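You operate a simulated robot arm through the tools that you are given. There is no shell and no other tool.

The job below is to be done with a simulated robot arm. You get a single attempt, and the scene is never put back.

Task
Strip the left shaft and the red-stud shaft bare.
Fine: stop and packers go on free pegs, extensions on free pins; then slacken the shaft block knob and the shaft stand knob.

Only the result counts: the job must be done as asked and must still hold three seconds after the hand-in. Knocking over, shifting, dropping, spilling or breaking anything else fails it.

Robot
A 7-joint arm with a two-finger parallel gripper, fixed in place. Base frame: the origin is at the foot of the arm, x ahead of it, y to its left, z up; the work surface is at about z = 860. Readings come in mm, rad, newtons and seconds.
Its first joint turns from -2.601 to 2.601 rad. Payload 3.43 kg.
The tool frame sits at the grasp point between the pads (the TCP): z along the fingers, y along the line on which they close. The tips reach 30 mm beyond it. The gripper opens to 94 mm. The fingers are 28 mm wide and 10 mm thick; the gripper's body (50 by 96 mm) begins 55 mm behind the TCP.
Orientation is that of the tool frame in the base frame, as a unit quaternion [w, x, y, z]. With the fingers straight down and closing along the base's y, the tool's x points along the base's -x, its y along +y and its z along -z.

Tools
- The arm moves only by the tool drive_tool. Its argument "plan" is a list of rows, each an object of numbers (a shift or turn left out is 0, a gripper value left out holds the last): "x", "y", "z": the shift along the base's x, y, z in cm; "rx", "ry", "rz": the turn, a rotation vector about the base's x, y, z in rad. In form: [{"x": .., "y": .., "z": .., "rx": .., "ry": .., "rz": ..}, ...]. A call has 1 to 20 rows; each row is the pose to reach, as a shift and turn from the pose commanded when the call began. "gripper" is the closure, from 0 (fully open) to 1 (shut), set as the call begins (left out, the last holds). Rows are played at 5 a second. More than 50 mm and 0.15 rad between two rows, or a gripper value outside its range, and nothing of the call is played. A pose out of reach is approached as far as the arm can. The call stops where the force on the tool passes 40 N (or 10 N more than at its start, if that is more) or the arm is blocked; 0.2 s more then pass. Each finger travels about 45 mm/s and halts on what it meets, pressing with about 26 N; the grip force reading is that of the motor and also rises with nothing between the fingers. The clock runs only during rows and for 0.2 s after the last one: add rows that repeat a pose to give the fingers time. The reply holds the time, the measured pose of the TCP, the force on the tool along the base axes, the opening and the grip force, in the units named above and with some noise, with the torque about the TCP (base axes, N m) and any sound that the robot's microphone picked up.
- Cameras (640 x 400 px; columns grow to the right, rows downward): "scene" is fixed at [212.1, -489.3, 1620.2]; the picture's right is [0.94, -0.34, 0.00], its down [-0.15, -0.42, -0.90] and it looks along [0.30, 0.84, -0.44] (base axes); focal length 317 px, centre (320, 200). "wrist" rides on the gripper at [76, 14, -102] in the tool frame; the picture's right is [-0.18, 0.98, 0.00], its down [-0.75, -0.14, -0.64] and it looks along [-0.63, -0.12, 0.77] (tool axes); focal length 243 px, centre (320, 200).
- snapshot(camera): a new picture of that camera. No time passes.
- probe_pixels(camera, pixels): for up to 12 pixels [column, row] of the newest picture of that camera ("zoom" is the newest enlarged one), the place [x, y, z] in the base frame of the surface seen there, good to about 3 mm, but the place of the scene camera against the robot may be out by one fixed shift of up to 25 mm in any direction. No time passes.
- zoom(camera, box): a new picture of the part [left, top, right, bottom] of that camera's present view, enlarged. No time passes.
- finish_job(): hands the job in; it is judged then, once.

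Unless the task says otherwise, let go and move clear before handing in.

The tools are called after "Call:" by a JSON object that holds its "fn" and its "kwargs". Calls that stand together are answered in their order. drive_tool: Moves the arm, as the interface text tells. Its arguments: {"type":"object","properties":{"plan":{"type":"array","items":{"type":"object","properties":{"x":{"type":"number"},"y":{"type":"number"},"z":{"type":"number"},"rx":{"type":"number"},"ry":{"type":"number"},"rz":{"type":"number"}}}},"gripper":{"type":"number"}},"required":["plan"]} The other tools are called the same way: snapshot (camera) takes a picture; probe_pixels (camera, pixels) gives the place of the surface under pixels of a picture; zoom (camera, box) takes an enlarged picture of a part of a camera's view; finish_job () hands the job in.

At the start:

```text
clock: 0.0
tool_pos: [426.5, 703.6, 1156.5]
ee_rot: [0.0, 0.0, 1.0, 0.0]
force: [-0.1, -1.2, 0.6]
torque: [0.02, 0.01, -0.02]
opening: 94.2
finger_force: 0.0
```

scene: 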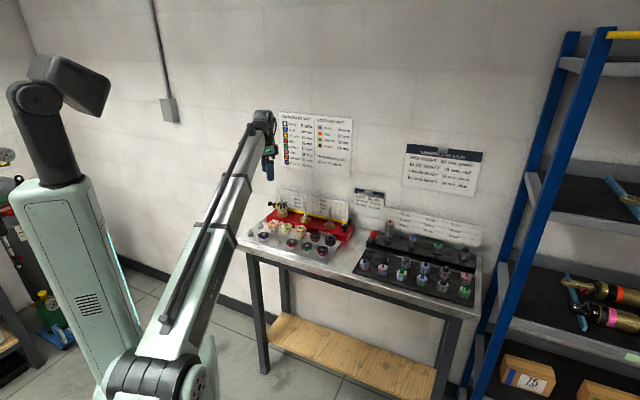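
wrist: 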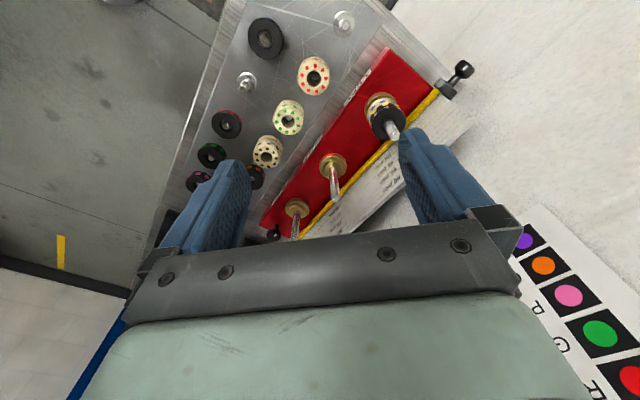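

The first pictures show a bench with a red shaft block (scene px ~310,225) and a dark pin rack (~420,265), with charts on the wall. I'll zoom in on these areas before moving.

Call:
{"fn": "zoom", "kwargs": {"camera": "scene", "box": [230, 180, 370, 268]}}

Call:
{"fn": "zoom", "kwargs": {"camera": "scene", "box": [345, 200, 495, 310]}}

Call:
{"fn": "zoom", "kwargs": {"camera": "scene", "box": [270, 100, 370, 180]}}

Call:
{"fn": "zoom", "kwargs": {"camera": "scene", "box": [395, 135, 495, 205]}}

Call:
{"fn": "zoom", "kwargs": {"camera": "wrist", "box": [140, 0, 500, 240]}}

```text
4.55 times, centred on (300, 224) of scene
```

zoom: 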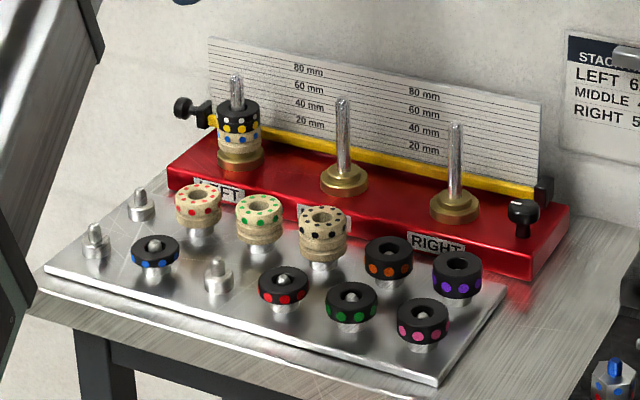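

```text
3.64 times, centred on (420, 255) of scene
```

zoom: 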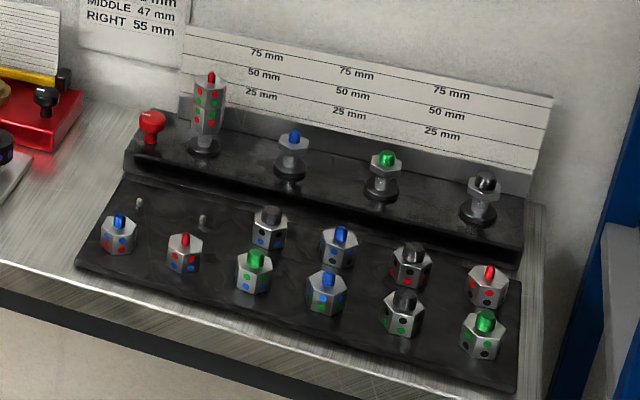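

```text
5.00 times, centred on (320, 140) of scene
```

zoom: 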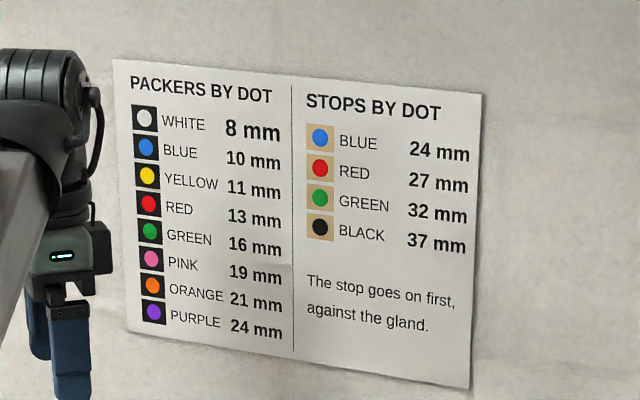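

```text
5.71 times, centred on (445, 170) of scene
```

zoom: 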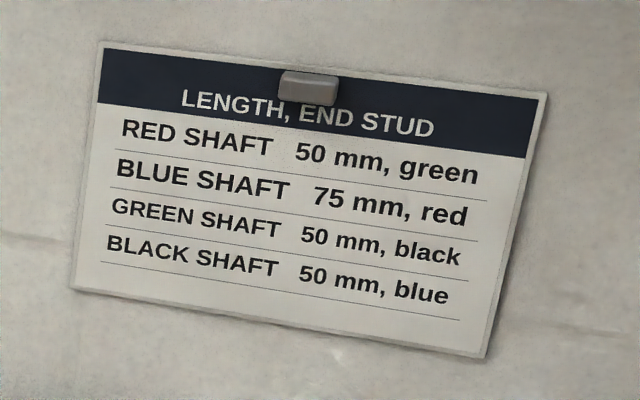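

```text
1.67 times, centred on (320, 120) of wrist
```

zoom: 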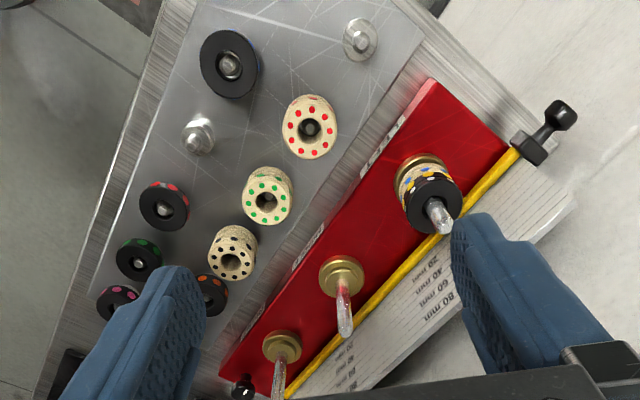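

The left shaft carries a tan stop with blue dots, a yellow-dot packer and a white-dot packer, with three free pegs. The leftmost stand shaft carries a hex stack. I'll zoom in closer and probe positions.

Call:
{"fn": "zoom", "kwargs": {"camera": "scene", "box": [370, 205, 420, 240]}}

Call:
{"fn": "zoom", "kwargs": {"camera": "scene", "box": [410, 225, 480, 270]}}

Call:
{"fn": "zoom", "kwargs": {"camera": "scene", "box": [360, 235, 420, 280]}}

Call:
{"fn": "zoom", "kwargs": {"camera": "scene", "box": [410, 245, 480, 300]}}

Call:
{"fn": "zoom", "kwargs": {"camera": "scene", "box": [260, 190, 310, 225]}}

Call:
{"fn": "zoom", "kwargs": {"camera": "scene", "box": [310, 205, 360, 250]}}

Call:
{"fn": "zoom", "kwargs": {"camera": "scene", "box": [340, 180, 400, 220]}}

```text
11.43 times, centred on (395, 222) of scene
```

zoom: 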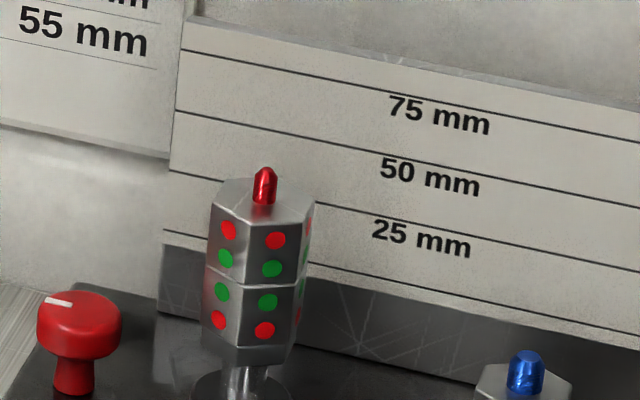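

```text
8.89 times, centred on (445, 248) of scene
```

zoom: 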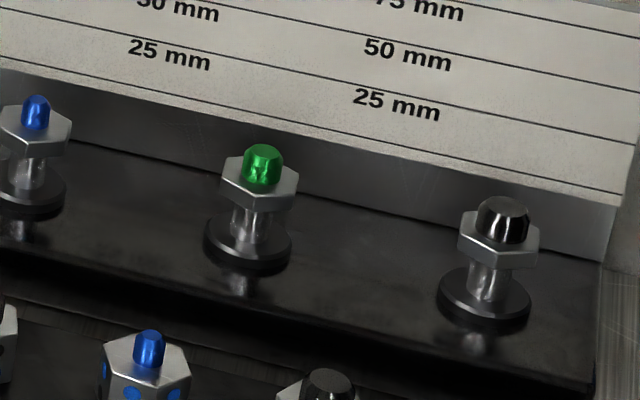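

```text
8.89 times, centred on (390, 258) of scene
```

zoom: 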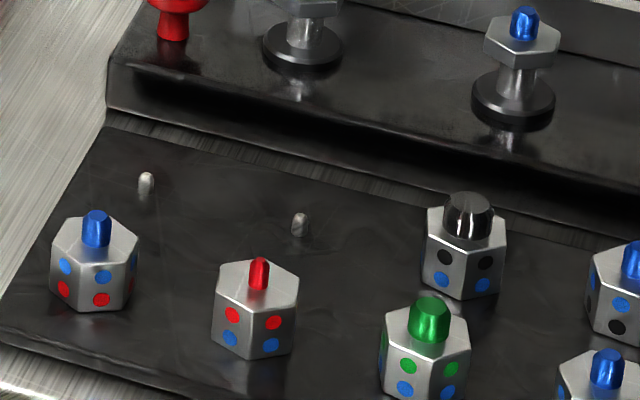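

```text
7.27 times, centred on (445, 272) of scene
```

zoom: 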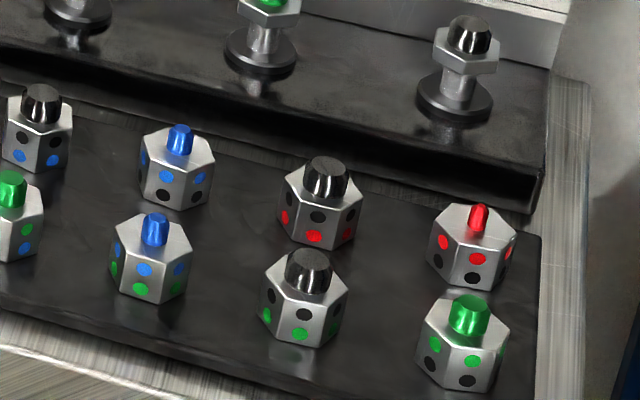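

```text
11.43 times, centred on (285, 208) of scene
```

zoom: 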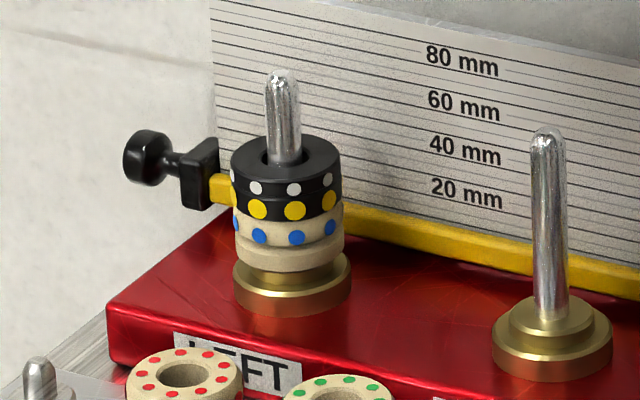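

```text
8.89 times, centred on (335, 228) of scene
```

zoom: 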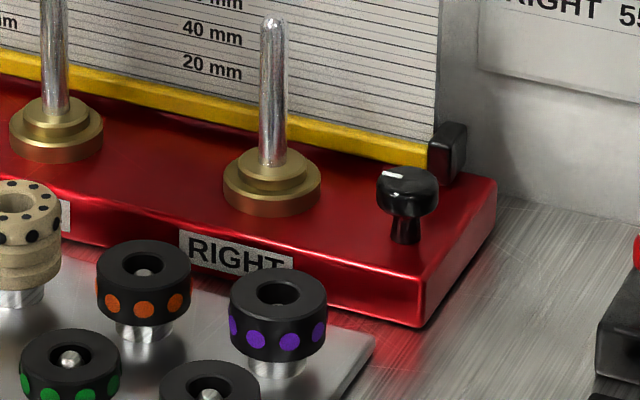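

```text
10.00 times, centred on (370, 200) of scene
```

zoom: 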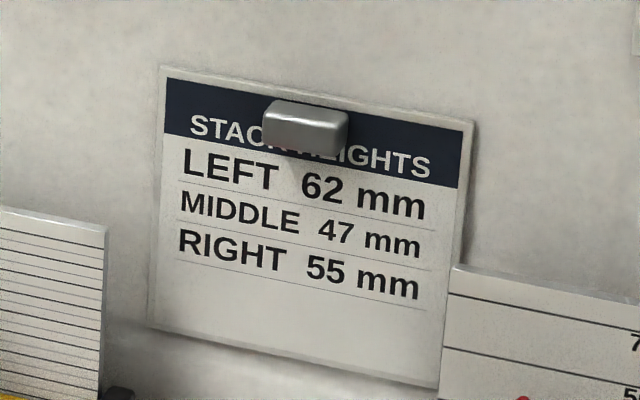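

The stacks are clear: left shaft holds blue-dot stop, yellow packer, white packer; the red-stud shaft holds two 25 mm extensions (red/green dots). Each base has one pointer knob with a white mark (block at scene ~(344,226), stand at ~(380,228)). I'll probe rough positions.

Call:
{"fn": "probe_pixels", "kwargs": {"camera": "scene", "pixels": [[282, 197], [282, 206], [282, 215], [344, 225], [380, 229], [394, 217], [251, 234], [261, 226], [278, 241], [374, 256], [388, 260], [343, 245]]}}

Call:
{"fn": "probe_pixels", "kwargs": {"camera": "wrist", "pixels": [[388, 115], [394, 131], [335, 160], [296, 207], [345, 22], [247, 80], [267, 36], [313, 77], [290, 115], [268, 150], [227, 123], [462, 68]]}}

```text
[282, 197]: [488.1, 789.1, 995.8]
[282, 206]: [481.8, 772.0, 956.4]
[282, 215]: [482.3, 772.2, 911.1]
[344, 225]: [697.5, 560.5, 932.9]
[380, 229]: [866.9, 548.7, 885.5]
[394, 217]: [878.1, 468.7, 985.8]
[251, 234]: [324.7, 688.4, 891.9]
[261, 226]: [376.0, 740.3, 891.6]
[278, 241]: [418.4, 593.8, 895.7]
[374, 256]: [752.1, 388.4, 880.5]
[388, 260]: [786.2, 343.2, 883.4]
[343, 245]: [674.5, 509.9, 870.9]
```

```text
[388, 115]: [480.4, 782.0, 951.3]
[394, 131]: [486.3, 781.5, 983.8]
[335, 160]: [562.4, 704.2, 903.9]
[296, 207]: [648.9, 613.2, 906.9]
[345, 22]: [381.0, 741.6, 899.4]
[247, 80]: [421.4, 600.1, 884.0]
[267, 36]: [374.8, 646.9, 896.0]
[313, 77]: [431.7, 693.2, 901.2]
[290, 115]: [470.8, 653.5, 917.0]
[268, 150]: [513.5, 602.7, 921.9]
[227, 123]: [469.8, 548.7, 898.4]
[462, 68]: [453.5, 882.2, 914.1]
```

Wrist and scene agree within ~10 mm: left shaft is near (484,781), block runs at 45° to base axes. I'll turn the tool by +45° about z so the camera faces the board and take new pictures.

Call:
{"fn": "drive_tool", "kwargs": {"plan": [{"rz": 0.13}, {"rz": 0.26}, {"rz": 0.39}, {"rz": 0.52}, {"rz": 0.65}, {"rz": 0.785}, {"rz": 0.785}], "gripper": 0}}

Call:
{"fn": "snapshot", "kwargs": {"camera": "wrist"}}

Call:
{"fn": "snapshot", "kwargs": {"camera": "scene"}}

```text
clock: 1.6
tool_pos: [427.0, 703.3, 1155.2]
ee_rot: [0.0, -0.383, 0.924, 0.0]
force: [-0.5, 0.3, -0.1]
torque: [-0.01, 0.0, -0.01]
opening: 93.8
finger_force: 0.0
```

```text
taken
```

wrist: 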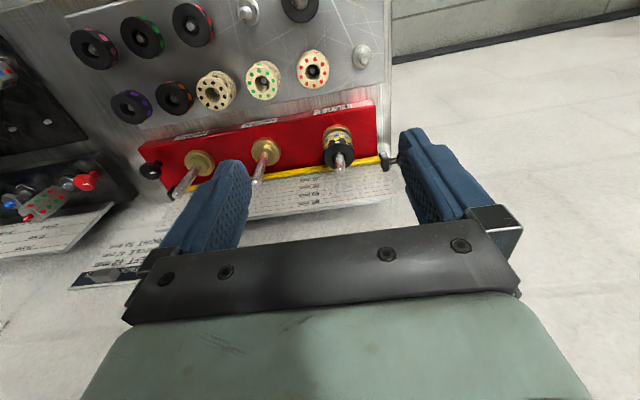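

```text
taken
```

scene: 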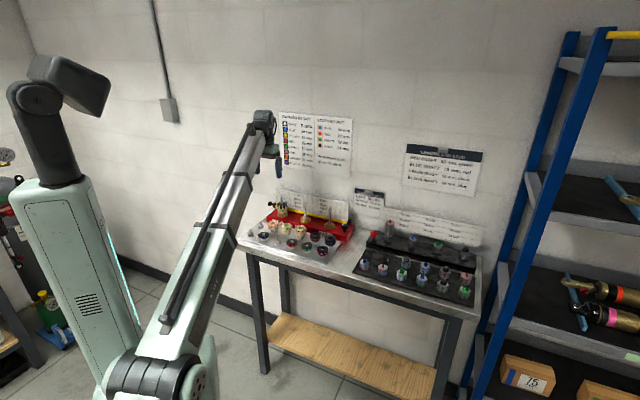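

The rotated wrist view shows the whole block (left stack at ~(339,148)) and pegboard. I'll zoom and probe key points.

Call:
{"fn": "zoom", "kwargs": {"camera": "wrist", "box": [220, 0, 420, 200]}}

Call:
{"fn": "probe_pixels", "kwargs": {"camera": "wrist", "pixels": [[339, 143], [342, 165], [336, 127], [267, 146], [200, 163], [361, 55], [248, 12], [312, 74], [300, 5], [150, 170], [88, 181], [31, 217]]}}

Call:
{"fn": "zoom", "kwargs": {"camera": "wrist", "box": [0, 60, 180, 290]}}

```text
2.00 times, centred on (320, 100) of wrist
```

zoom: 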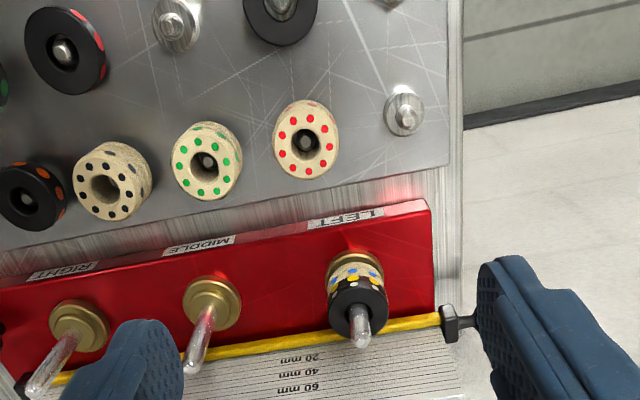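

```text
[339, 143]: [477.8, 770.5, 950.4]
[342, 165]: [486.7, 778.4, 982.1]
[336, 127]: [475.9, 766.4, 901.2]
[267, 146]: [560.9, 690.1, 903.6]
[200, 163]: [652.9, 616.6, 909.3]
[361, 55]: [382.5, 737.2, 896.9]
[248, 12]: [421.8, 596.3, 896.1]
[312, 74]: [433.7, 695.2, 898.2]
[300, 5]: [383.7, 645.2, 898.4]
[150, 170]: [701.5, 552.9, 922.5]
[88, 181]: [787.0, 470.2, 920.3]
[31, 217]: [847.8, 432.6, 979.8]
```

```text
1.74 times, centred on (90, 175) of wrist
```

zoom: 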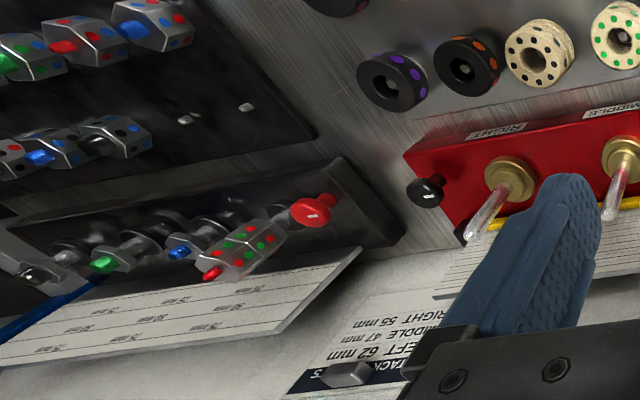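

Left shaft tip probes at (487,778,~984), packer top z≈951, free pegs at (382,737) and (422,596) plus one near (330,688). I'll move above the left shaft to refine alignment.

Call:
{"fn": "drive_tool", "kwargs": {"plan": [{"x": 2, "y": 2.5, "z": -2}, {"x": 4, "y": 5, "z": -4}, {"x": 5.9, "y": 7.5, "z": -6.5}, {"x": 5.9, "y": 7.5, "z": -6.5}]}}

Call:
{"fn": "snapshot", "kwargs": {"camera": "wrist"}}

Call:
{"fn": "zoom", "kwargs": {"camera": "wrist", "box": [240, 60, 400, 160]}}

```text
clock: 2.6
tool_pos: [485.2, 777.9, 1091.4]
ee_rot: [0.001, -0.382, 0.924, 0.0]
force: [0.4, 0.4, 0.1]
torque: [0.01, 0.0, -0.03]
opening: 94.0
finger_force: 0.0
```

```text
taken
```

wrist: 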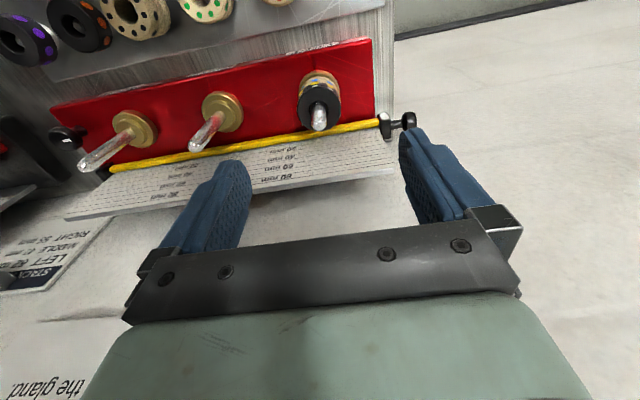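

```text
4.00 times, centred on (320, 110) of wrist
```

zoom: 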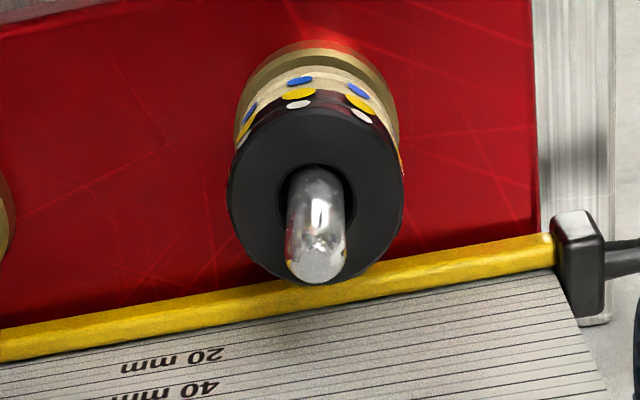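

The shaft appears at zoom column ~317, so it is centred within ~1 mm in the closing direction. I'll probe the ring edges to fix the along-x centre and heights.

Call:
{"fn": "probe_pixels", "kwargs": {"camera": "zoom", "pixels": [[236, 195], [398, 195], [316, 118], [270, 260], [362, 262], [316, 240], [316, 265], [316, 180], [317, 95], [317, 60], [470, 100], [480, 330]]}}

```text
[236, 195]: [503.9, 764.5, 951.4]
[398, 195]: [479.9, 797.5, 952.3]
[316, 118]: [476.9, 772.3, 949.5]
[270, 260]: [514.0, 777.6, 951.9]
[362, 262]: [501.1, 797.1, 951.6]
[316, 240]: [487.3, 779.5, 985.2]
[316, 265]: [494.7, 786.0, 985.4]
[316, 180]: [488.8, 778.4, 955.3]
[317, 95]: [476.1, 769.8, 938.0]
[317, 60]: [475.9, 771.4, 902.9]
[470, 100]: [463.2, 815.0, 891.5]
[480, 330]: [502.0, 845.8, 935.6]
```

The edge probes and image geometry put the shaft centre near (492,782), about 8 mm further out than the TCP and ~2 mm sideways. I'll shift there and descend so the fingertips straddle only the white packer (top z≈951.5).

Call:
{"fn": "drive_tool", "kwargs": {"plan": [{"x": 0.66, "y": 0.34, "z": 0}, {"x": 0.66, "y": 0.34, "z": -4}, {"x": 0.66, "y": 0.34, "z": -8}, {"x": 0.66, "y": 0.34, "z": -10}, {"x": 0.66, "y": 0.34, "z": -10}]}}

Call:
{"fn": "zoom", "kwargs": {"camera": "wrist", "box": [200, 90, 440, 240]}}

```text
clock: 3.8
tool_pos: [492.9, 783.6, 990.4]
ee_rot: [0.0, -0.384, 0.924, 0.0]
force: [-0.2, 0.4, -0.7]
torque: [-0.01, 0.0, 0.01]
opening: 93.8
finger_force: 0.0
```

```text
2.67 times, centred on (320, 165) of wrist
```

zoom: 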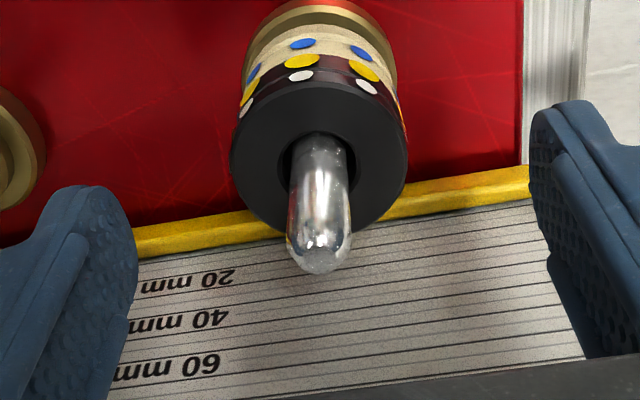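

The ring sits centred between the fingers (zoom ~(320,155)); alignment is good. I'll lower another 16 mm so tips reach z≈945.

Call:
{"fn": "drive_tool", "kwargs": {"plan": [{"z": -0.8}, {"z": -1.6}, {"z": -1.6}]}}

Call:
{"fn": "zoom", "kwargs": {"camera": "wrist", "box": [200, 90, 440, 240]}}

```text
clock: 4.6
tool_pos: [492.2, 781.7, 974.9]
ee_rot: [-0.001, -0.383, 0.924, 0.0]
force: [0.7, -1.0, 0.3]
torque: [0.03, -0.03, 0.02]
opening: 94.2
finger_force: 0.0
```

```text
2.67 times, centred on (320, 165) of wrist
```

zoom: 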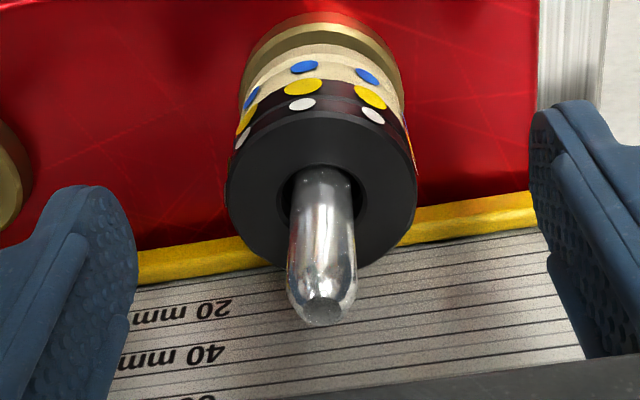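

The white packer's rim is between the tips. I'll close the gripper and watch the force and opening.

Call:
{"fn": "drive_tool", "kwargs": {"plan": [{}, {}, {}, {}, {}, {}], "gripper": 1}}

Call:
{"fn": "zoom", "kwargs": {"camera": "wrist", "box": [200, 90, 440, 240]}}

```text
clock: 6.0
tool_pos: [493.1, 782.2, 975.0]
ee_rot: [0.0, -0.384, 0.923, 0.0]
force: [-0.1, 0.1, -0.1]
torque: [0.03, -0.01, 0.01]
opening: 36.6
finger_force: 26.2
```

```text
2.67 times, centred on (320, 165) of wrist
```

zoom: 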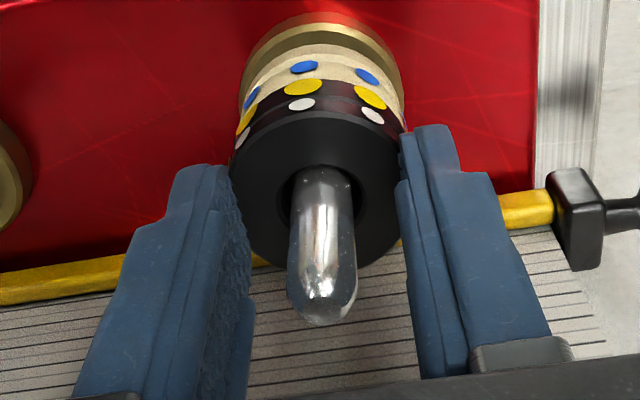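

The fingers stopped at 36.6 mm with 26 N on the packer and the ring didn't shift. I'll lift 12 mm and check that only the white packer rises.

Call:
{"fn": "drive_tool", "kwargs": {"plan": [{"z": 0.4}, {"z": 0.8}, {"z": 1.2}, {"z": 1.2}]}}

Call:
{"fn": "zoom", "kwargs": {"camera": "wrist", "box": [200, 90, 440, 240]}}

Call:
{"fn": "zoom", "kwargs": {"camera": "scene", "box": [250, 180, 320, 230]}}

```text
clock: 7.0
tool_pos: [491.5, 783.0, 987.4]
ee_rot: [0.0, -0.382, 0.924, 0.0]
force: [-0.7, -0.3, 0.3]
torque: [0.0, 0.01, 0.01]
opening: 36.7
finger_force: 25.9
```

```text
2.67 times, centred on (320, 165) of wrist
```

zoom: 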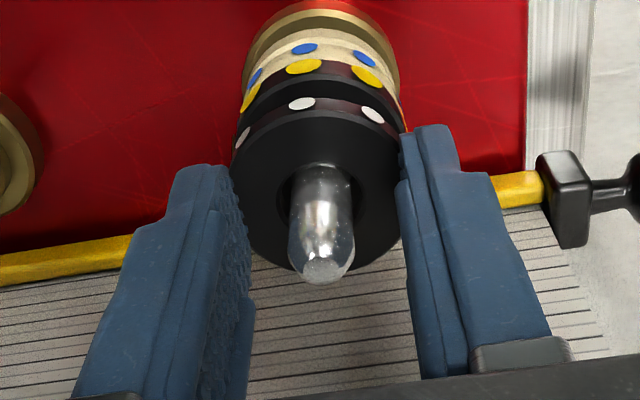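

```text
8.00 times, centred on (285, 205) of scene
```

zoom: 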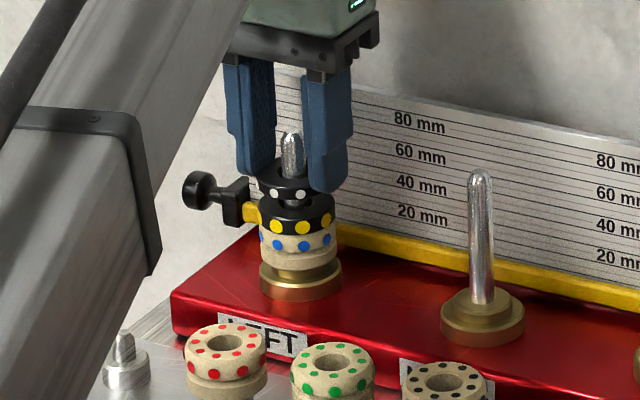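

Only the white packer rose, cleanly. I'll lift it clear of the shaft tip and carry it over the free peg near (382,739), staying well above it for a look.

Call:
{"fn": "drive_tool", "kwargs": {"plan": [{"z": 2.5}, {"z": 5.5}, {"x": -3.5, "y": -1.4, "z": 5.5}, {"x": -7, "y": -2.8, "z": 5.5}, {"x": -11, "y": -4.3, "z": 5.0}, {"x": -11, "y": -4.3, "z": 1.5}, {"x": -11, "y": -4.3, "z": -2}, {"x": -11, "y": -4.3, "z": -2}]}}

Call:
{"fn": "snapshot", "kwargs": {"camera": "wrist"}}

Call:
{"fn": "zoom", "kwargs": {"camera": "wrist", "box": [200, 60, 440, 210]}}

```text
clock: 8.8
tool_pos: [383.0, 739.6, 966.0]
ee_rot: [0.0, -0.383, 0.924, 0.0]
force: [0.2, -0.2, -0.1]
torque: [-0.03, 0.03, 0.0]
opening: 36.4
finger_force: 26.1
```

```text
taken
```

wrist: 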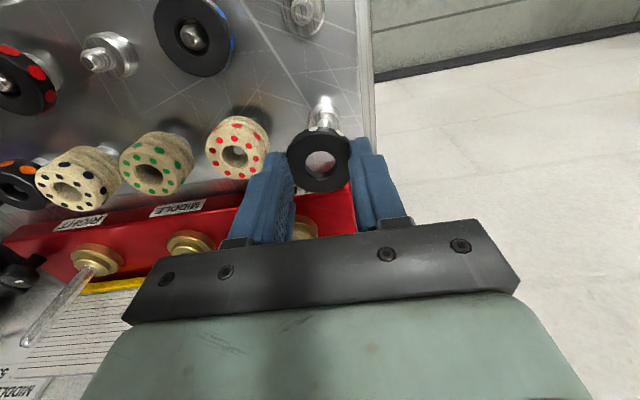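

```text
2.67 times, centred on (320, 135) of wrist
```

zoom: 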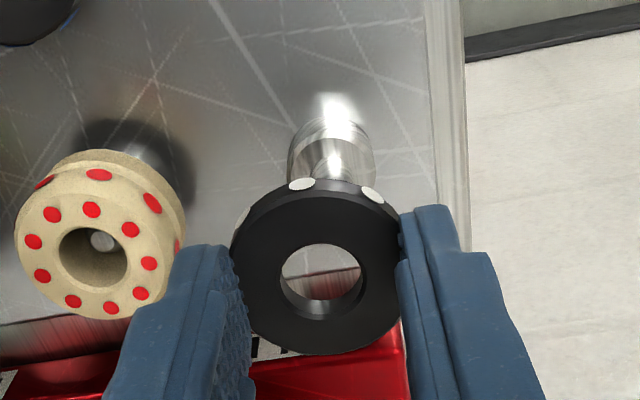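

The ring is held centred; the peg shows at zoom ~(332,150), slightly right of the ring's bore and closer to the robot. I'll probe the peg and the other two free pegs now.

Call:
{"fn": "probe_pixels", "kwargs": {"camera": "zoom", "pixels": [[333, 170], [333, 162], [333, 155], [300, 150], [366, 150], [333, 120], [325, 270], [400, 120]]}}

Call:
{"fn": "zoom", "kwargs": {"camera": "wrist", "box": [70, 0, 370, 190]}}

```text
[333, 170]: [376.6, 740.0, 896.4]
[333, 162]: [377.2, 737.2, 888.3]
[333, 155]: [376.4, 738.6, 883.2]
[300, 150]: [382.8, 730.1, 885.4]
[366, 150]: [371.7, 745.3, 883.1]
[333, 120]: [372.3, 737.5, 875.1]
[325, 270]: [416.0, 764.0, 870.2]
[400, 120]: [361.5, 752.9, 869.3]
```

```text
2.11 times, centred on (220, 95) of wrist
```

zoom: 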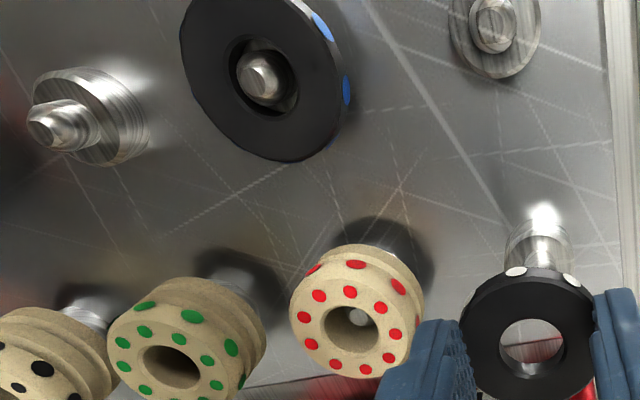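

The peg front face probes at v≈788 (u≈255.7), so the peg axis is ~3.3 mm to the tool's +y. I'll correct and lower most of the way, to just above the pin tip region.

Call:
{"fn": "drive_tool", "kwargs": {"plan": [{"x": -0.23, "y": 0.23, "z": 0}, {"x": -0.23, "y": 0.23, "z": -2}, {"x": -0.23, "y": 0.23, "z": -3.4}, {"x": -0.23, "y": 0.23, "z": -3.4}]}}

Call:
{"fn": "zoom", "kwargs": {"camera": "wrist", "box": [200, 60, 440, 210]}}

Call:
{"fn": "zoom", "kwargs": {"camera": "scene", "box": [230, 190, 300, 250]}}

```text
clock: 9.8
tool_pos: [379.3, 742.9, 933.3]
ee_rot: [0.0, -0.382, 0.924, -0.001]
force: [-0.6, 0.6, -0.6]
torque: [-0.02, 0.01, 0.0]
opening: 36.6
finger_force: 25.4
```

```text
2.67 times, centred on (320, 135) of wrist
```

zoom: 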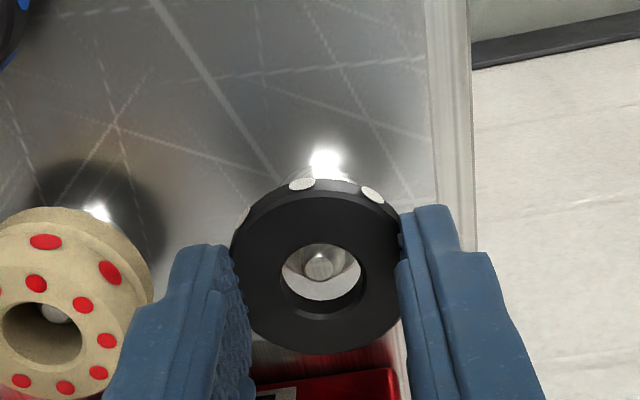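

```text
6.67 times, centred on (265, 220) of scene
```

zoom: 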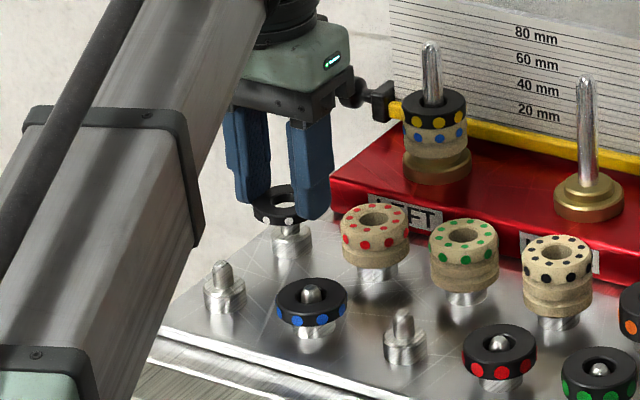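

The pin tip is visible through the bore, centred at zoom (320,267). I'll lower 16 mm and check contact force.

Call:
{"fn": "drive_tool", "kwargs": {"plan": [{"z": -0.6}, {"z": -1.2}, {"z": -1.6}, {"z": -1.6}]}}

Call:
{"fn": "zoom", "kwargs": {"camera": "wrist", "box": [200, 60, 440, 210]}}

Call:
{"fn": "zoom", "kwargs": {"camera": "scene", "box": [230, 190, 300, 250]}}

```text
clock: 10.8
tool_pos: [380.1, 741.9, 916.9]
ee_rot: [0.0, -0.383, 0.924, 0.0]
force: [-0.1, -0.1, -0.3]
torque: [0.07, 0.01, 0.03]
opening: 36.9
finger_force: 26.1
```

```text
2.67 times, centred on (320, 135) of wrist
```

zoom: 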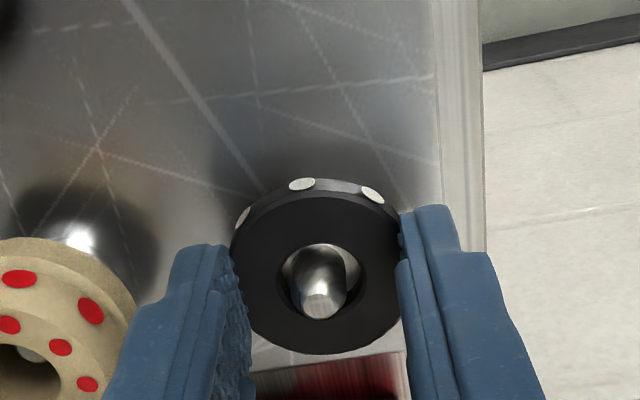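

```text
6.67 times, centred on (265, 220) of scene
```

zoom: 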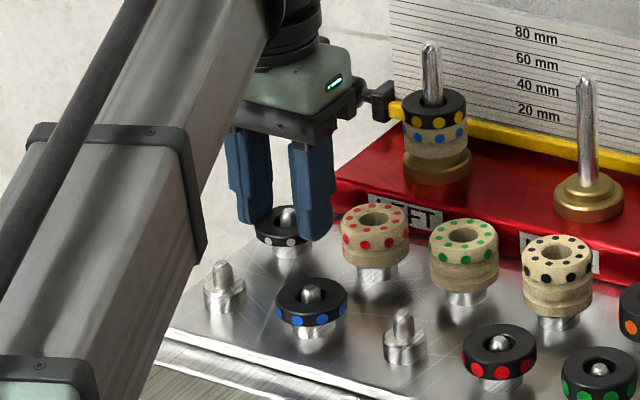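

The ring is over the pin with no contact force yet. I'll nudge down 1.5 mm to feel for the collar.

Call:
{"fn": "drive_tool", "kwargs": {"plan": [{"z": -0.08}, {"z": -0.15}, {"z": -0.15}]}}

```text
clock: 11.6
tool_pos: [380.2, 741.3, 916.1]
ee_rot: [0.001, -0.383, 0.924, 0.001]
force: [-0.9, 0.1, 12.2]
torque: [0.0, -0.05, 0.0]
opening: 36.4
finger_force: 26.3
```

Contact at 12 N: the packer is seated on the collar. I'll open partially (clear of the red stop) and back up.

Call:
{"fn": "drive_tool", "kwargs": {"plan": [{}, {}, {}, {"z": 0.0}], "gripper": 0.45}}

Call:
{"fn": "zoom", "kwargs": {"camera": "wrist", "box": [200, 60, 440, 210]}}

```text
clock: 12.6
tool_pos: [379.8, 743.0, 916.1]
ee_rot: [0.0, -0.383, 0.924, 0.0]
force: [0.2, -0.8, 0.3]
torque: [0.0, -0.02, -0.01]
opening: 51.6
finger_force: 0.1
```

```text
2.67 times, centred on (320, 135) of wrist
```

zoom: 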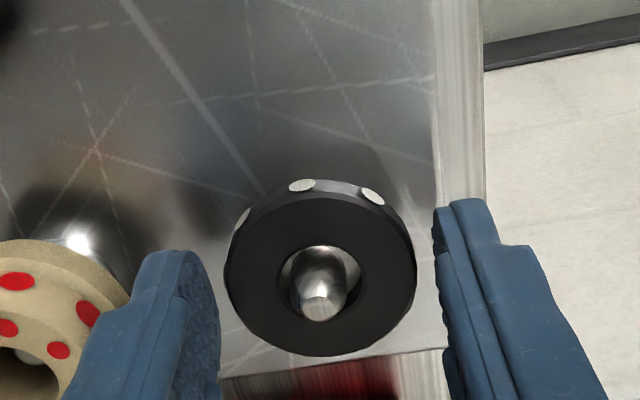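

The white packer sits on the peg. I'll rise and go back over the left shaft for the yellow packer, keeping the partial opening (51.6 mm).

Call:
{"fn": "drive_tool", "kwargs": {"plan": [{"z": 4}, {"z": 8}, {"z": 11.5}, {"x": 4, "y": 1.4, "z": 11.5}, {"x": 8, "y": 2.8, "z": 11.5}, {"x": 11.23, "y": 4.07, "z": 11.5}, {"x": 11.23, "y": 4.07, "z": 8.5}, {"x": 11.23, "y": 4.07, "z": 6.5}, {"x": 11.23, "y": 4.07, "z": 6.5}]}}

Call:
{"fn": "zoom", "kwargs": {"camera": "wrist", "box": [200, 90, 440, 240]}}

Call:
{"fn": "zoom", "kwargs": {"camera": "scene", "box": [230, 180, 320, 250]}}

```text
clock: 14.6
tool_pos: [491.4, 782.5, 979.2]
ee_rot: [0.001, -0.384, 0.923, 0.0]
force: [0.7, 0.0, -0.6]
torque: [0.0, 0.0, 0.03]
opening: 51.6
finger_force: 0.1
```

```text
2.67 times, centred on (320, 165) of wrist
```

zoom: 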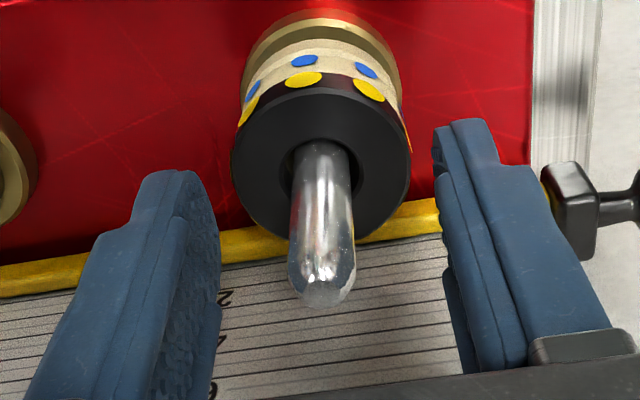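

```text
5.71 times, centred on (275, 215) of scene
```

zoom: 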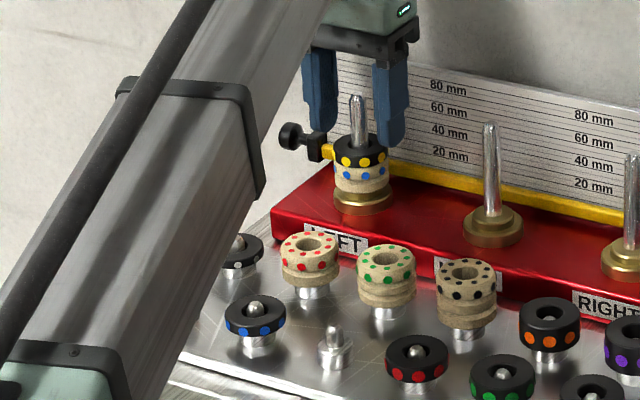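

Yellow packer is centred between the fingers. I'll lower 16 mm so tips stay just above the stop, then close.

Call:
{"fn": "drive_tool", "kwargs": {"plan": [{"z": -0.8}, {"z": -1.6}, {"z": -1.6}]}}

Call:
{"fn": "drive_tool", "kwargs": {"plan": [{}, {}, {}, {}], "gripper": 1}}

Call:
{"fn": "drive_tool", "kwargs": {"plan": [{"z": 0.4}, {"z": 0.8}, {"z": 1.2}, {"z": 1.2}]}}

Call:
{"fn": "zoom", "kwargs": {"camera": "wrist", "box": [200, 90, 440, 240]}}

Call:
{"fn": "zoom", "kwargs": {"camera": "scene", "box": [230, 180, 320, 250]}}

```text
clock: 15.4
tool_pos: [492.2, 783.0, 963.5]
ee_rot: [0.0, -0.383, 0.924, 0.0]
force: [0.3, -0.7, 0.4]
torque: [0.02, 0.02, 0.0]
opening: 51.7
finger_force: 0.0
```

```text
clock: 16.4
tool_pos: [491.5, 781.2, 964.2]
ee_rot: [0.001, -0.383, 0.924, 0.0]
force: [-0.2, -1.1, -0.2]
torque: [0.0, 0.01, -0.03]
opening: 37.0
finger_force: 26.4
```

```text
clock: 17.4
tool_pos: [491.7, 782.5, 976.9]
ee_rot: [0.001, -0.382, 0.924, 0.0]
force: [0.7, -0.2, 0.0]
torque: [-0.03, 0.01, 0.01]
opening: 36.6
finger_force: 25.3
```

```text
2.67 times, centred on (320, 165) of wrist
```

zoom: 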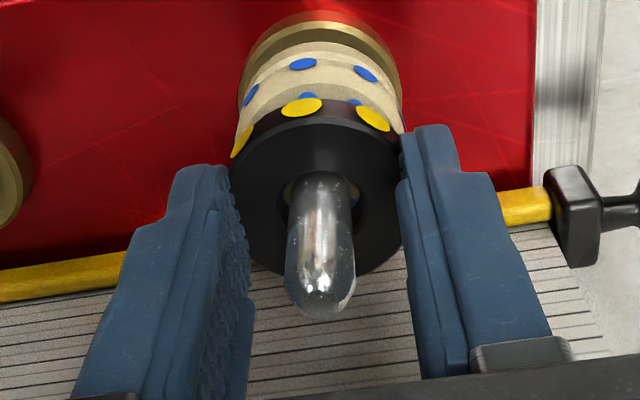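

```text
5.71 times, centred on (275, 215) of scene
```

zoom: 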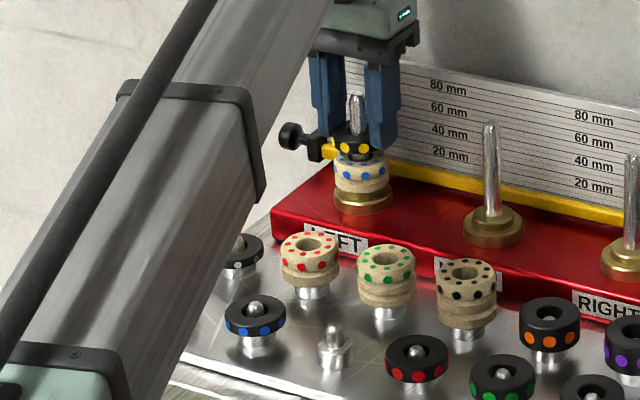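

Only the yellow packer rose. I'll carry it towards the near free peg around (330,688) and look from a hover.

Call:
{"fn": "drive_tool", "kwargs": {"plan": [{"z": 3}, {"z": 5.8}, {"x": -4, "y": -2.3, "z": 5.8}, {"x": -8, "y": -4.6, "z": 5.8}, {"x": -12, "y": -6.9, "z": 4}, {"x": -15.4, "y": -8.8, "z": 1}, {"x": -15.4, "y": -8.8, "z": 0}, {"x": -15.4, "y": -8.8, "z": 0}]}}

Call:
{"fn": "snapshot", "kwargs": {"camera": "wrist"}}

Call:
{"fn": "zoom", "kwargs": {"camera": "wrist", "box": [200, 60, 440, 210]}}

```text
clock: 19.2
tool_pos: [337.3, 695.1, 975.8]
ee_rot: [0.001, -0.383, 0.924, 0.001]
force: [-0.2, 0.3, 0.0]
torque: [-0.03, 0.04, 0.03]
opening: 36.8
finger_force: 26.2
```

```text
taken
```

wrist: 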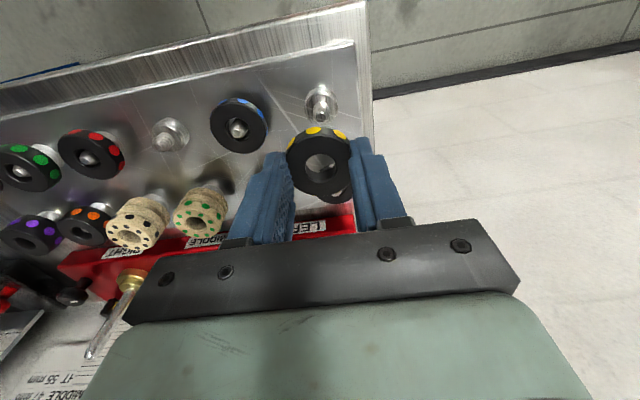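

```text
2.67 times, centred on (320, 135) of wrist
```

zoom: 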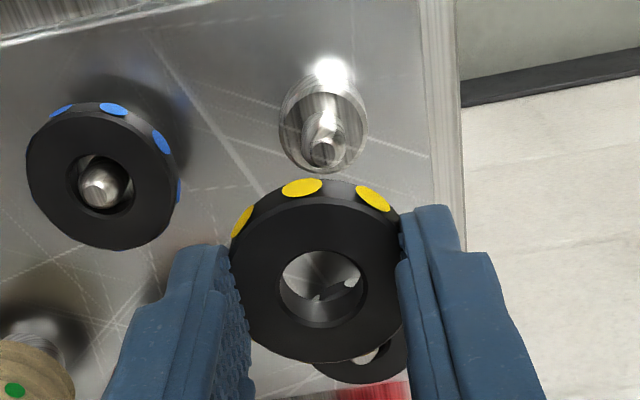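

Peg tip shows at zoom (323,150), about 9 mm nearer to the robot than the ring. I'll probe it, along with the other free peg.

Call:
{"fn": "probe_pixels", "kwargs": {"camera": "zoom", "pixels": [[323, 152], [322, 146], [322, 158], [297, 140], [350, 140], [322, 120], [323, 170]]}}

Call:
{"fn": "probe_pixels", "kwargs": {"camera": "wrist", "pixels": [[165, 141], [160, 142], [168, 141], [172, 130], [238, 130], [88, 160]]}}

```text
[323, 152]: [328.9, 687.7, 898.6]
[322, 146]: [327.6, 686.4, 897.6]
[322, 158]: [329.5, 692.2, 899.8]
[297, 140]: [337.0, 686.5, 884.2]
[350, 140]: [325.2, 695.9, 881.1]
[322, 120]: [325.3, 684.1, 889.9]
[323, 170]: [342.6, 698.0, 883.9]
```

```text
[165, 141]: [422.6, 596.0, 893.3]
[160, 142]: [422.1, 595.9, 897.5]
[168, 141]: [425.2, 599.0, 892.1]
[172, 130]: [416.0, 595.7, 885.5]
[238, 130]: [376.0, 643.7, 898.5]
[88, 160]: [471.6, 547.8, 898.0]
```

Probes give the peg axis near (331,689). I'll shift there and lower to just above the pin tip for a check.

Call:
{"fn": "drive_tool", "kwargs": {"plan": [{"x": -0.73, "y": -0.51, "z": 0}, {"x": -0.73, "y": -0.51, "z": -2}, {"x": -0.73, "y": -0.51, "z": -4}, {"x": -0.73, "y": -0.51, "z": -4}]}}

Call:
{"fn": "zoom", "kwargs": {"camera": "wrist", "box": [200, 60, 440, 210]}}

```text
clock: 20.2
tool_pos: [330.7, 689.5, 937.0]
ee_rot: [-0.001, -0.383, 0.924, 0.001]
force: [0.2, 0.5, 0.2]
torque: [0.0, 0.02, -0.01]
opening: 36.8
finger_force: 26.0
```

```text
2.67 times, centred on (320, 135) of wrist
```

zoom: 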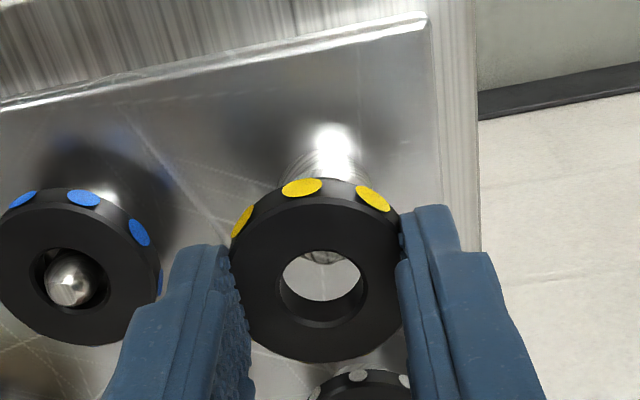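

The pin tip peeks through the bore's upper edge as expected for good alignment. I'll lower to 918 then nudge for contact.

Call:
{"fn": "drive_tool", "kwargs": {"plan": [{"z": -0.6}, {"z": -1.2}, {"z": -1.8}, {"z": -1.8}]}}

Call:
{"fn": "zoom", "kwargs": {"camera": "wrist", "box": [200, 60, 440, 210]}}

```text
clock: 21.2
tool_pos: [330.7, 688.2, 918.7]
ee_rot: [0.001, -0.383, 0.924, 0.0]
force: [-0.5, 0.3, -0.3]
torque: [-0.01, 0.0, 0.02]
opening: 36.7
finger_force: 25.8
```

```text
2.67 times, centred on (320, 135) of wrist
```

zoom: 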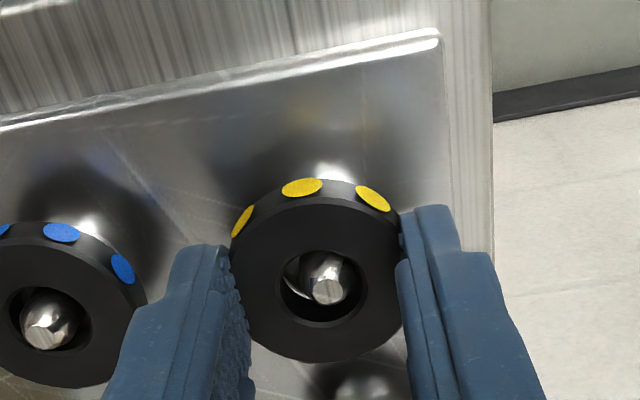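

The pin is through the bore, no contact yet. I'll nudge down in small steps for the collar.

Call:
{"fn": "drive_tool", "kwargs": {"plan": [{"z": -0.1}, {"z": -0.18}, {"z": -0.18}]}}

```text
clock: 22.0
tool_pos: [330.2, 689.6, 916.9]
ee_rot: [0.0, -0.383, 0.924, 0.0]
force: [-0.4, 0.0, -0.9]
torque: [-0.02, 0.02, 0.01]
opening: 36.5
finger_force: 25.8
```

Call:
{"fn": "drive_tool", "kwargs": {"plan": [{"z": -0.05}, {"z": -0.1}, {"z": -0.1}]}}

```text
clock: 22.8
tool_pos: [329.9, 690.1, 916.6]
ee_rot: [0.001, -0.383, 0.924, 0.0]
force: [1.9, 1.1, 11.9]
torque: [0.06, -0.03, -0.05]
opening: 37.0
finger_force: 26.7
```

Contact: 11.9 N, seated. I'll release, rise and return to the shaft for the stop.

Call:
{"fn": "drive_tool", "kwargs": {"plan": [{}, {}, {}], "gripper": 0.45}}

Call:
{"fn": "drive_tool", "kwargs": {"plan": [{"z": 4}, {"z": 8}, {"z": 11.5}, {"x": 4, "y": 2.3, "z": 11.5}, {"x": 8, "y": 4.6, "z": 11.5}, {"x": 12, "y": 6.9, "z": 11.5}, {"x": 16.1, "y": 9.3, "z": 11.5}, {"x": 16.1, "y": 9.3, "z": 8}, {"x": 16.1, "y": 9.3, "z": 5}, {"x": 16.1, "y": 9.3, "z": 5}]}}

Call:
{"fn": "zoom", "kwargs": {"camera": "wrist", "box": [200, 90, 440, 240]}}

Call:
{"fn": "zoom", "kwargs": {"camera": "scene", "box": [230, 180, 320, 250]}}

```text
clock: 23.6
tool_pos: [329.9, 688.2, 915.0]
ee_rot: [-0.001, -0.382, 0.924, -0.001]
force: [0.4, -0.5, -0.4]
torque: [0.04, 0.01, 0.03]
opening: 51.5
finger_force: 0.0
```

```text
clock: 25.8
tool_pos: [491.3, 782.2, 966.4]
ee_rot: [0.0, -0.383, 0.924, 0.001]
force: [0.4, -0.1, 0.6]
torque: [-0.02, -0.03, 0.01]
opening: 51.8
finger_force: 0.0
```

```text
2.67 times, centred on (320, 165) of wrist
```

zoom: 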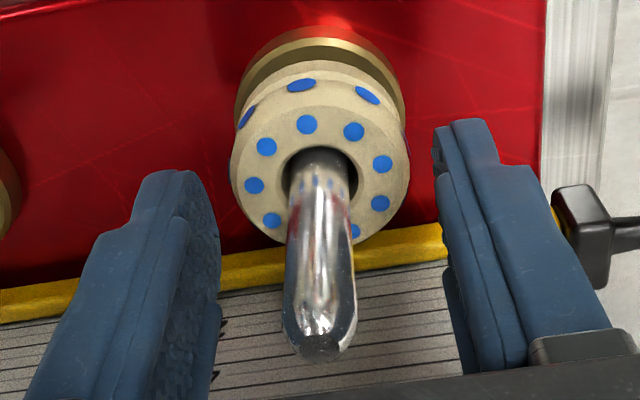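

```text
5.71 times, centred on (275, 215) of scene
```

zoom: 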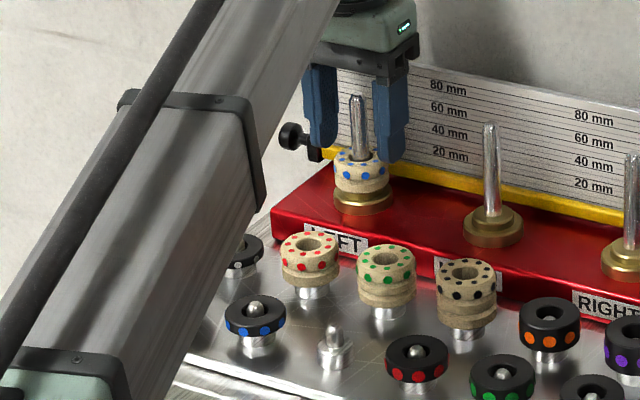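

Only the blue-dot stop remains, centred. I'll lower 18 mm, close and test lift.

Call:
{"fn": "drive_tool", "kwargs": {"plan": [{"z": -0.9}, {"z": -1.8}, {"z": -1.8}]}}

Call:
{"fn": "drive_tool", "kwargs": {"plan": [{}, {}, {}, {}], "gripper": 1}}

Call:
{"fn": "drive_tool", "kwargs": {"plan": [{"z": 0.5}, {"z": 1.0}, {"z": 1.5}, {"z": 1.5}]}}

Call:
{"fn": "zoom", "kwargs": {"camera": "wrist", "box": [200, 90, 440, 240]}}

Call:
{"fn": "zoom", "kwargs": {"camera": "scene", "box": [230, 180, 320, 250]}}

```text
clock: 26.6
tool_pos: [492.1, 782.2, 947.0]
ee_rot: [0.0, -0.383, 0.924, 0.0]
force: [0.5, 0.0, 0.3]
torque: [0.04, 0.01, -0.03]
opening: 51.8
finger_force: 0.0
```

```text
clock: 27.6
tool_pos: [491.0, 782.9, 946.9]
ee_rot: [0.0, -0.383, 0.924, 0.0]
force: [0.1, 1.0, 0.2]
torque: [-0.01, 0.0, -0.02]
opening: 36.9
finger_force: 26.1
```

```text
clock: 28.6
tool_pos: [491.1, 782.4, 962.3]
ee_rot: [0.0, -0.382, 0.924, 0.0]
force: [0.1, -0.5, 0.5]
torque: [0.01, -0.03, 0.03]
opening: 36.8
finger_force: 25.8
```

```text
2.67 times, centred on (320, 165) of wrist
```

zoom: 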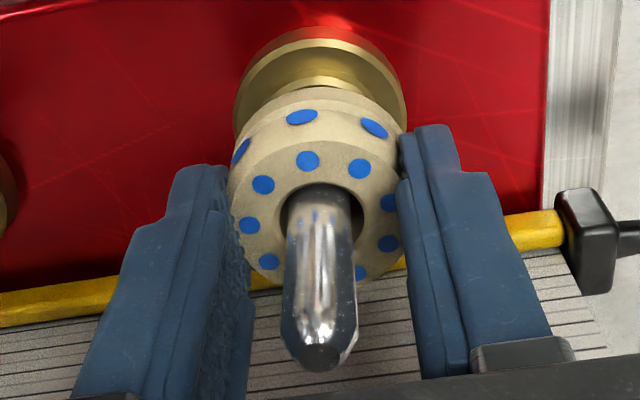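

```text
5.71 times, centred on (275, 215) of scene
```

zoom: 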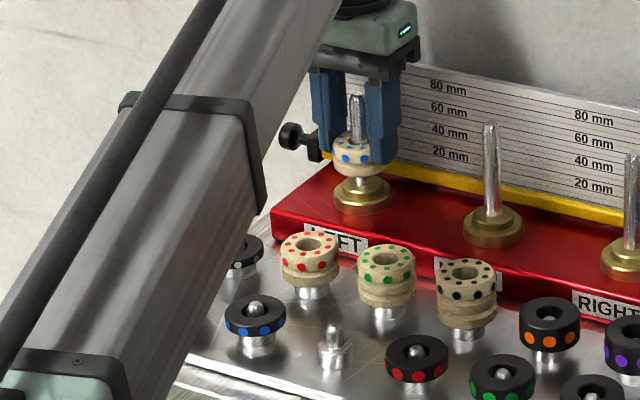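

The stop lifts freely. I'll raise it off the shaft and carry it over to the third free peg near (424,598).

Call:
{"fn": "drive_tool", "kwargs": {"plan": [{"z": 4}, {"z": 8}, {"x": -1.4, "y": -4, "z": 8}, {"x": -2.9, "y": -8, "z": 8}, {"x": -4.4, "y": -12, "z": 8}, {"x": -5.9, "y": -16, "z": 8}, {"x": -6.8, "y": -18.4, "z": 6}, {"x": -6.8, "y": -18.4, "z": 3}, {"x": -6.8, "y": -18.4, "z": 3}]}}

Call:
{"fn": "snapshot", "kwargs": {"camera": "wrist"}}

Call:
{"fn": "zoom", "kwargs": {"camera": "wrist", "box": [200, 60, 440, 210]}}

```text
clock: 30.6
tool_pos: [422.4, 599.5, 991.6]
ee_rot: [0.0, -0.383, 0.924, 0.0]
force: [-0.3, -0.6, -0.2]
torque: [0.01, 0.0, 0.0]
opening: 37.0
finger_force: 26.3
```

```text
taken
```

wrist: 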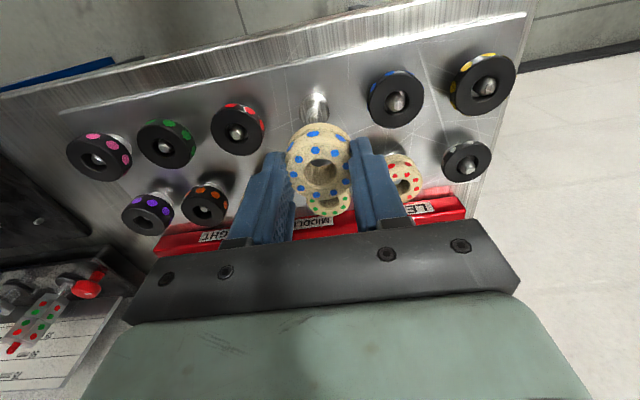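

```text
2.67 times, centred on (320, 135) of wrist
```

zoom: 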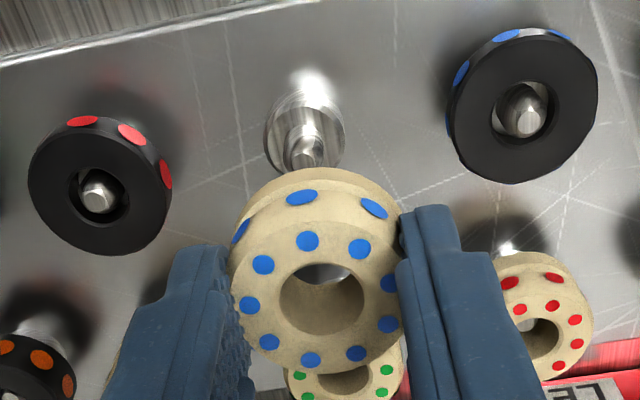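

The peg is visible at zoom (306,150): about 4 mm to tool −y. Probing to confirm.

Call:
{"fn": "probe_pixels", "kwargs": {"camera": "zoom", "pixels": [[306, 150], [306, 144], [303, 157], [275, 145], [335, 145], [305, 125]]}}

```text
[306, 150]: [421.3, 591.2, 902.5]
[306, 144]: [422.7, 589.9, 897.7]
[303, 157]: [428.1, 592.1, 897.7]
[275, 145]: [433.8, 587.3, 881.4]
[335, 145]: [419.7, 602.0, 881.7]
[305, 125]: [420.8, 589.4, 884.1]
```

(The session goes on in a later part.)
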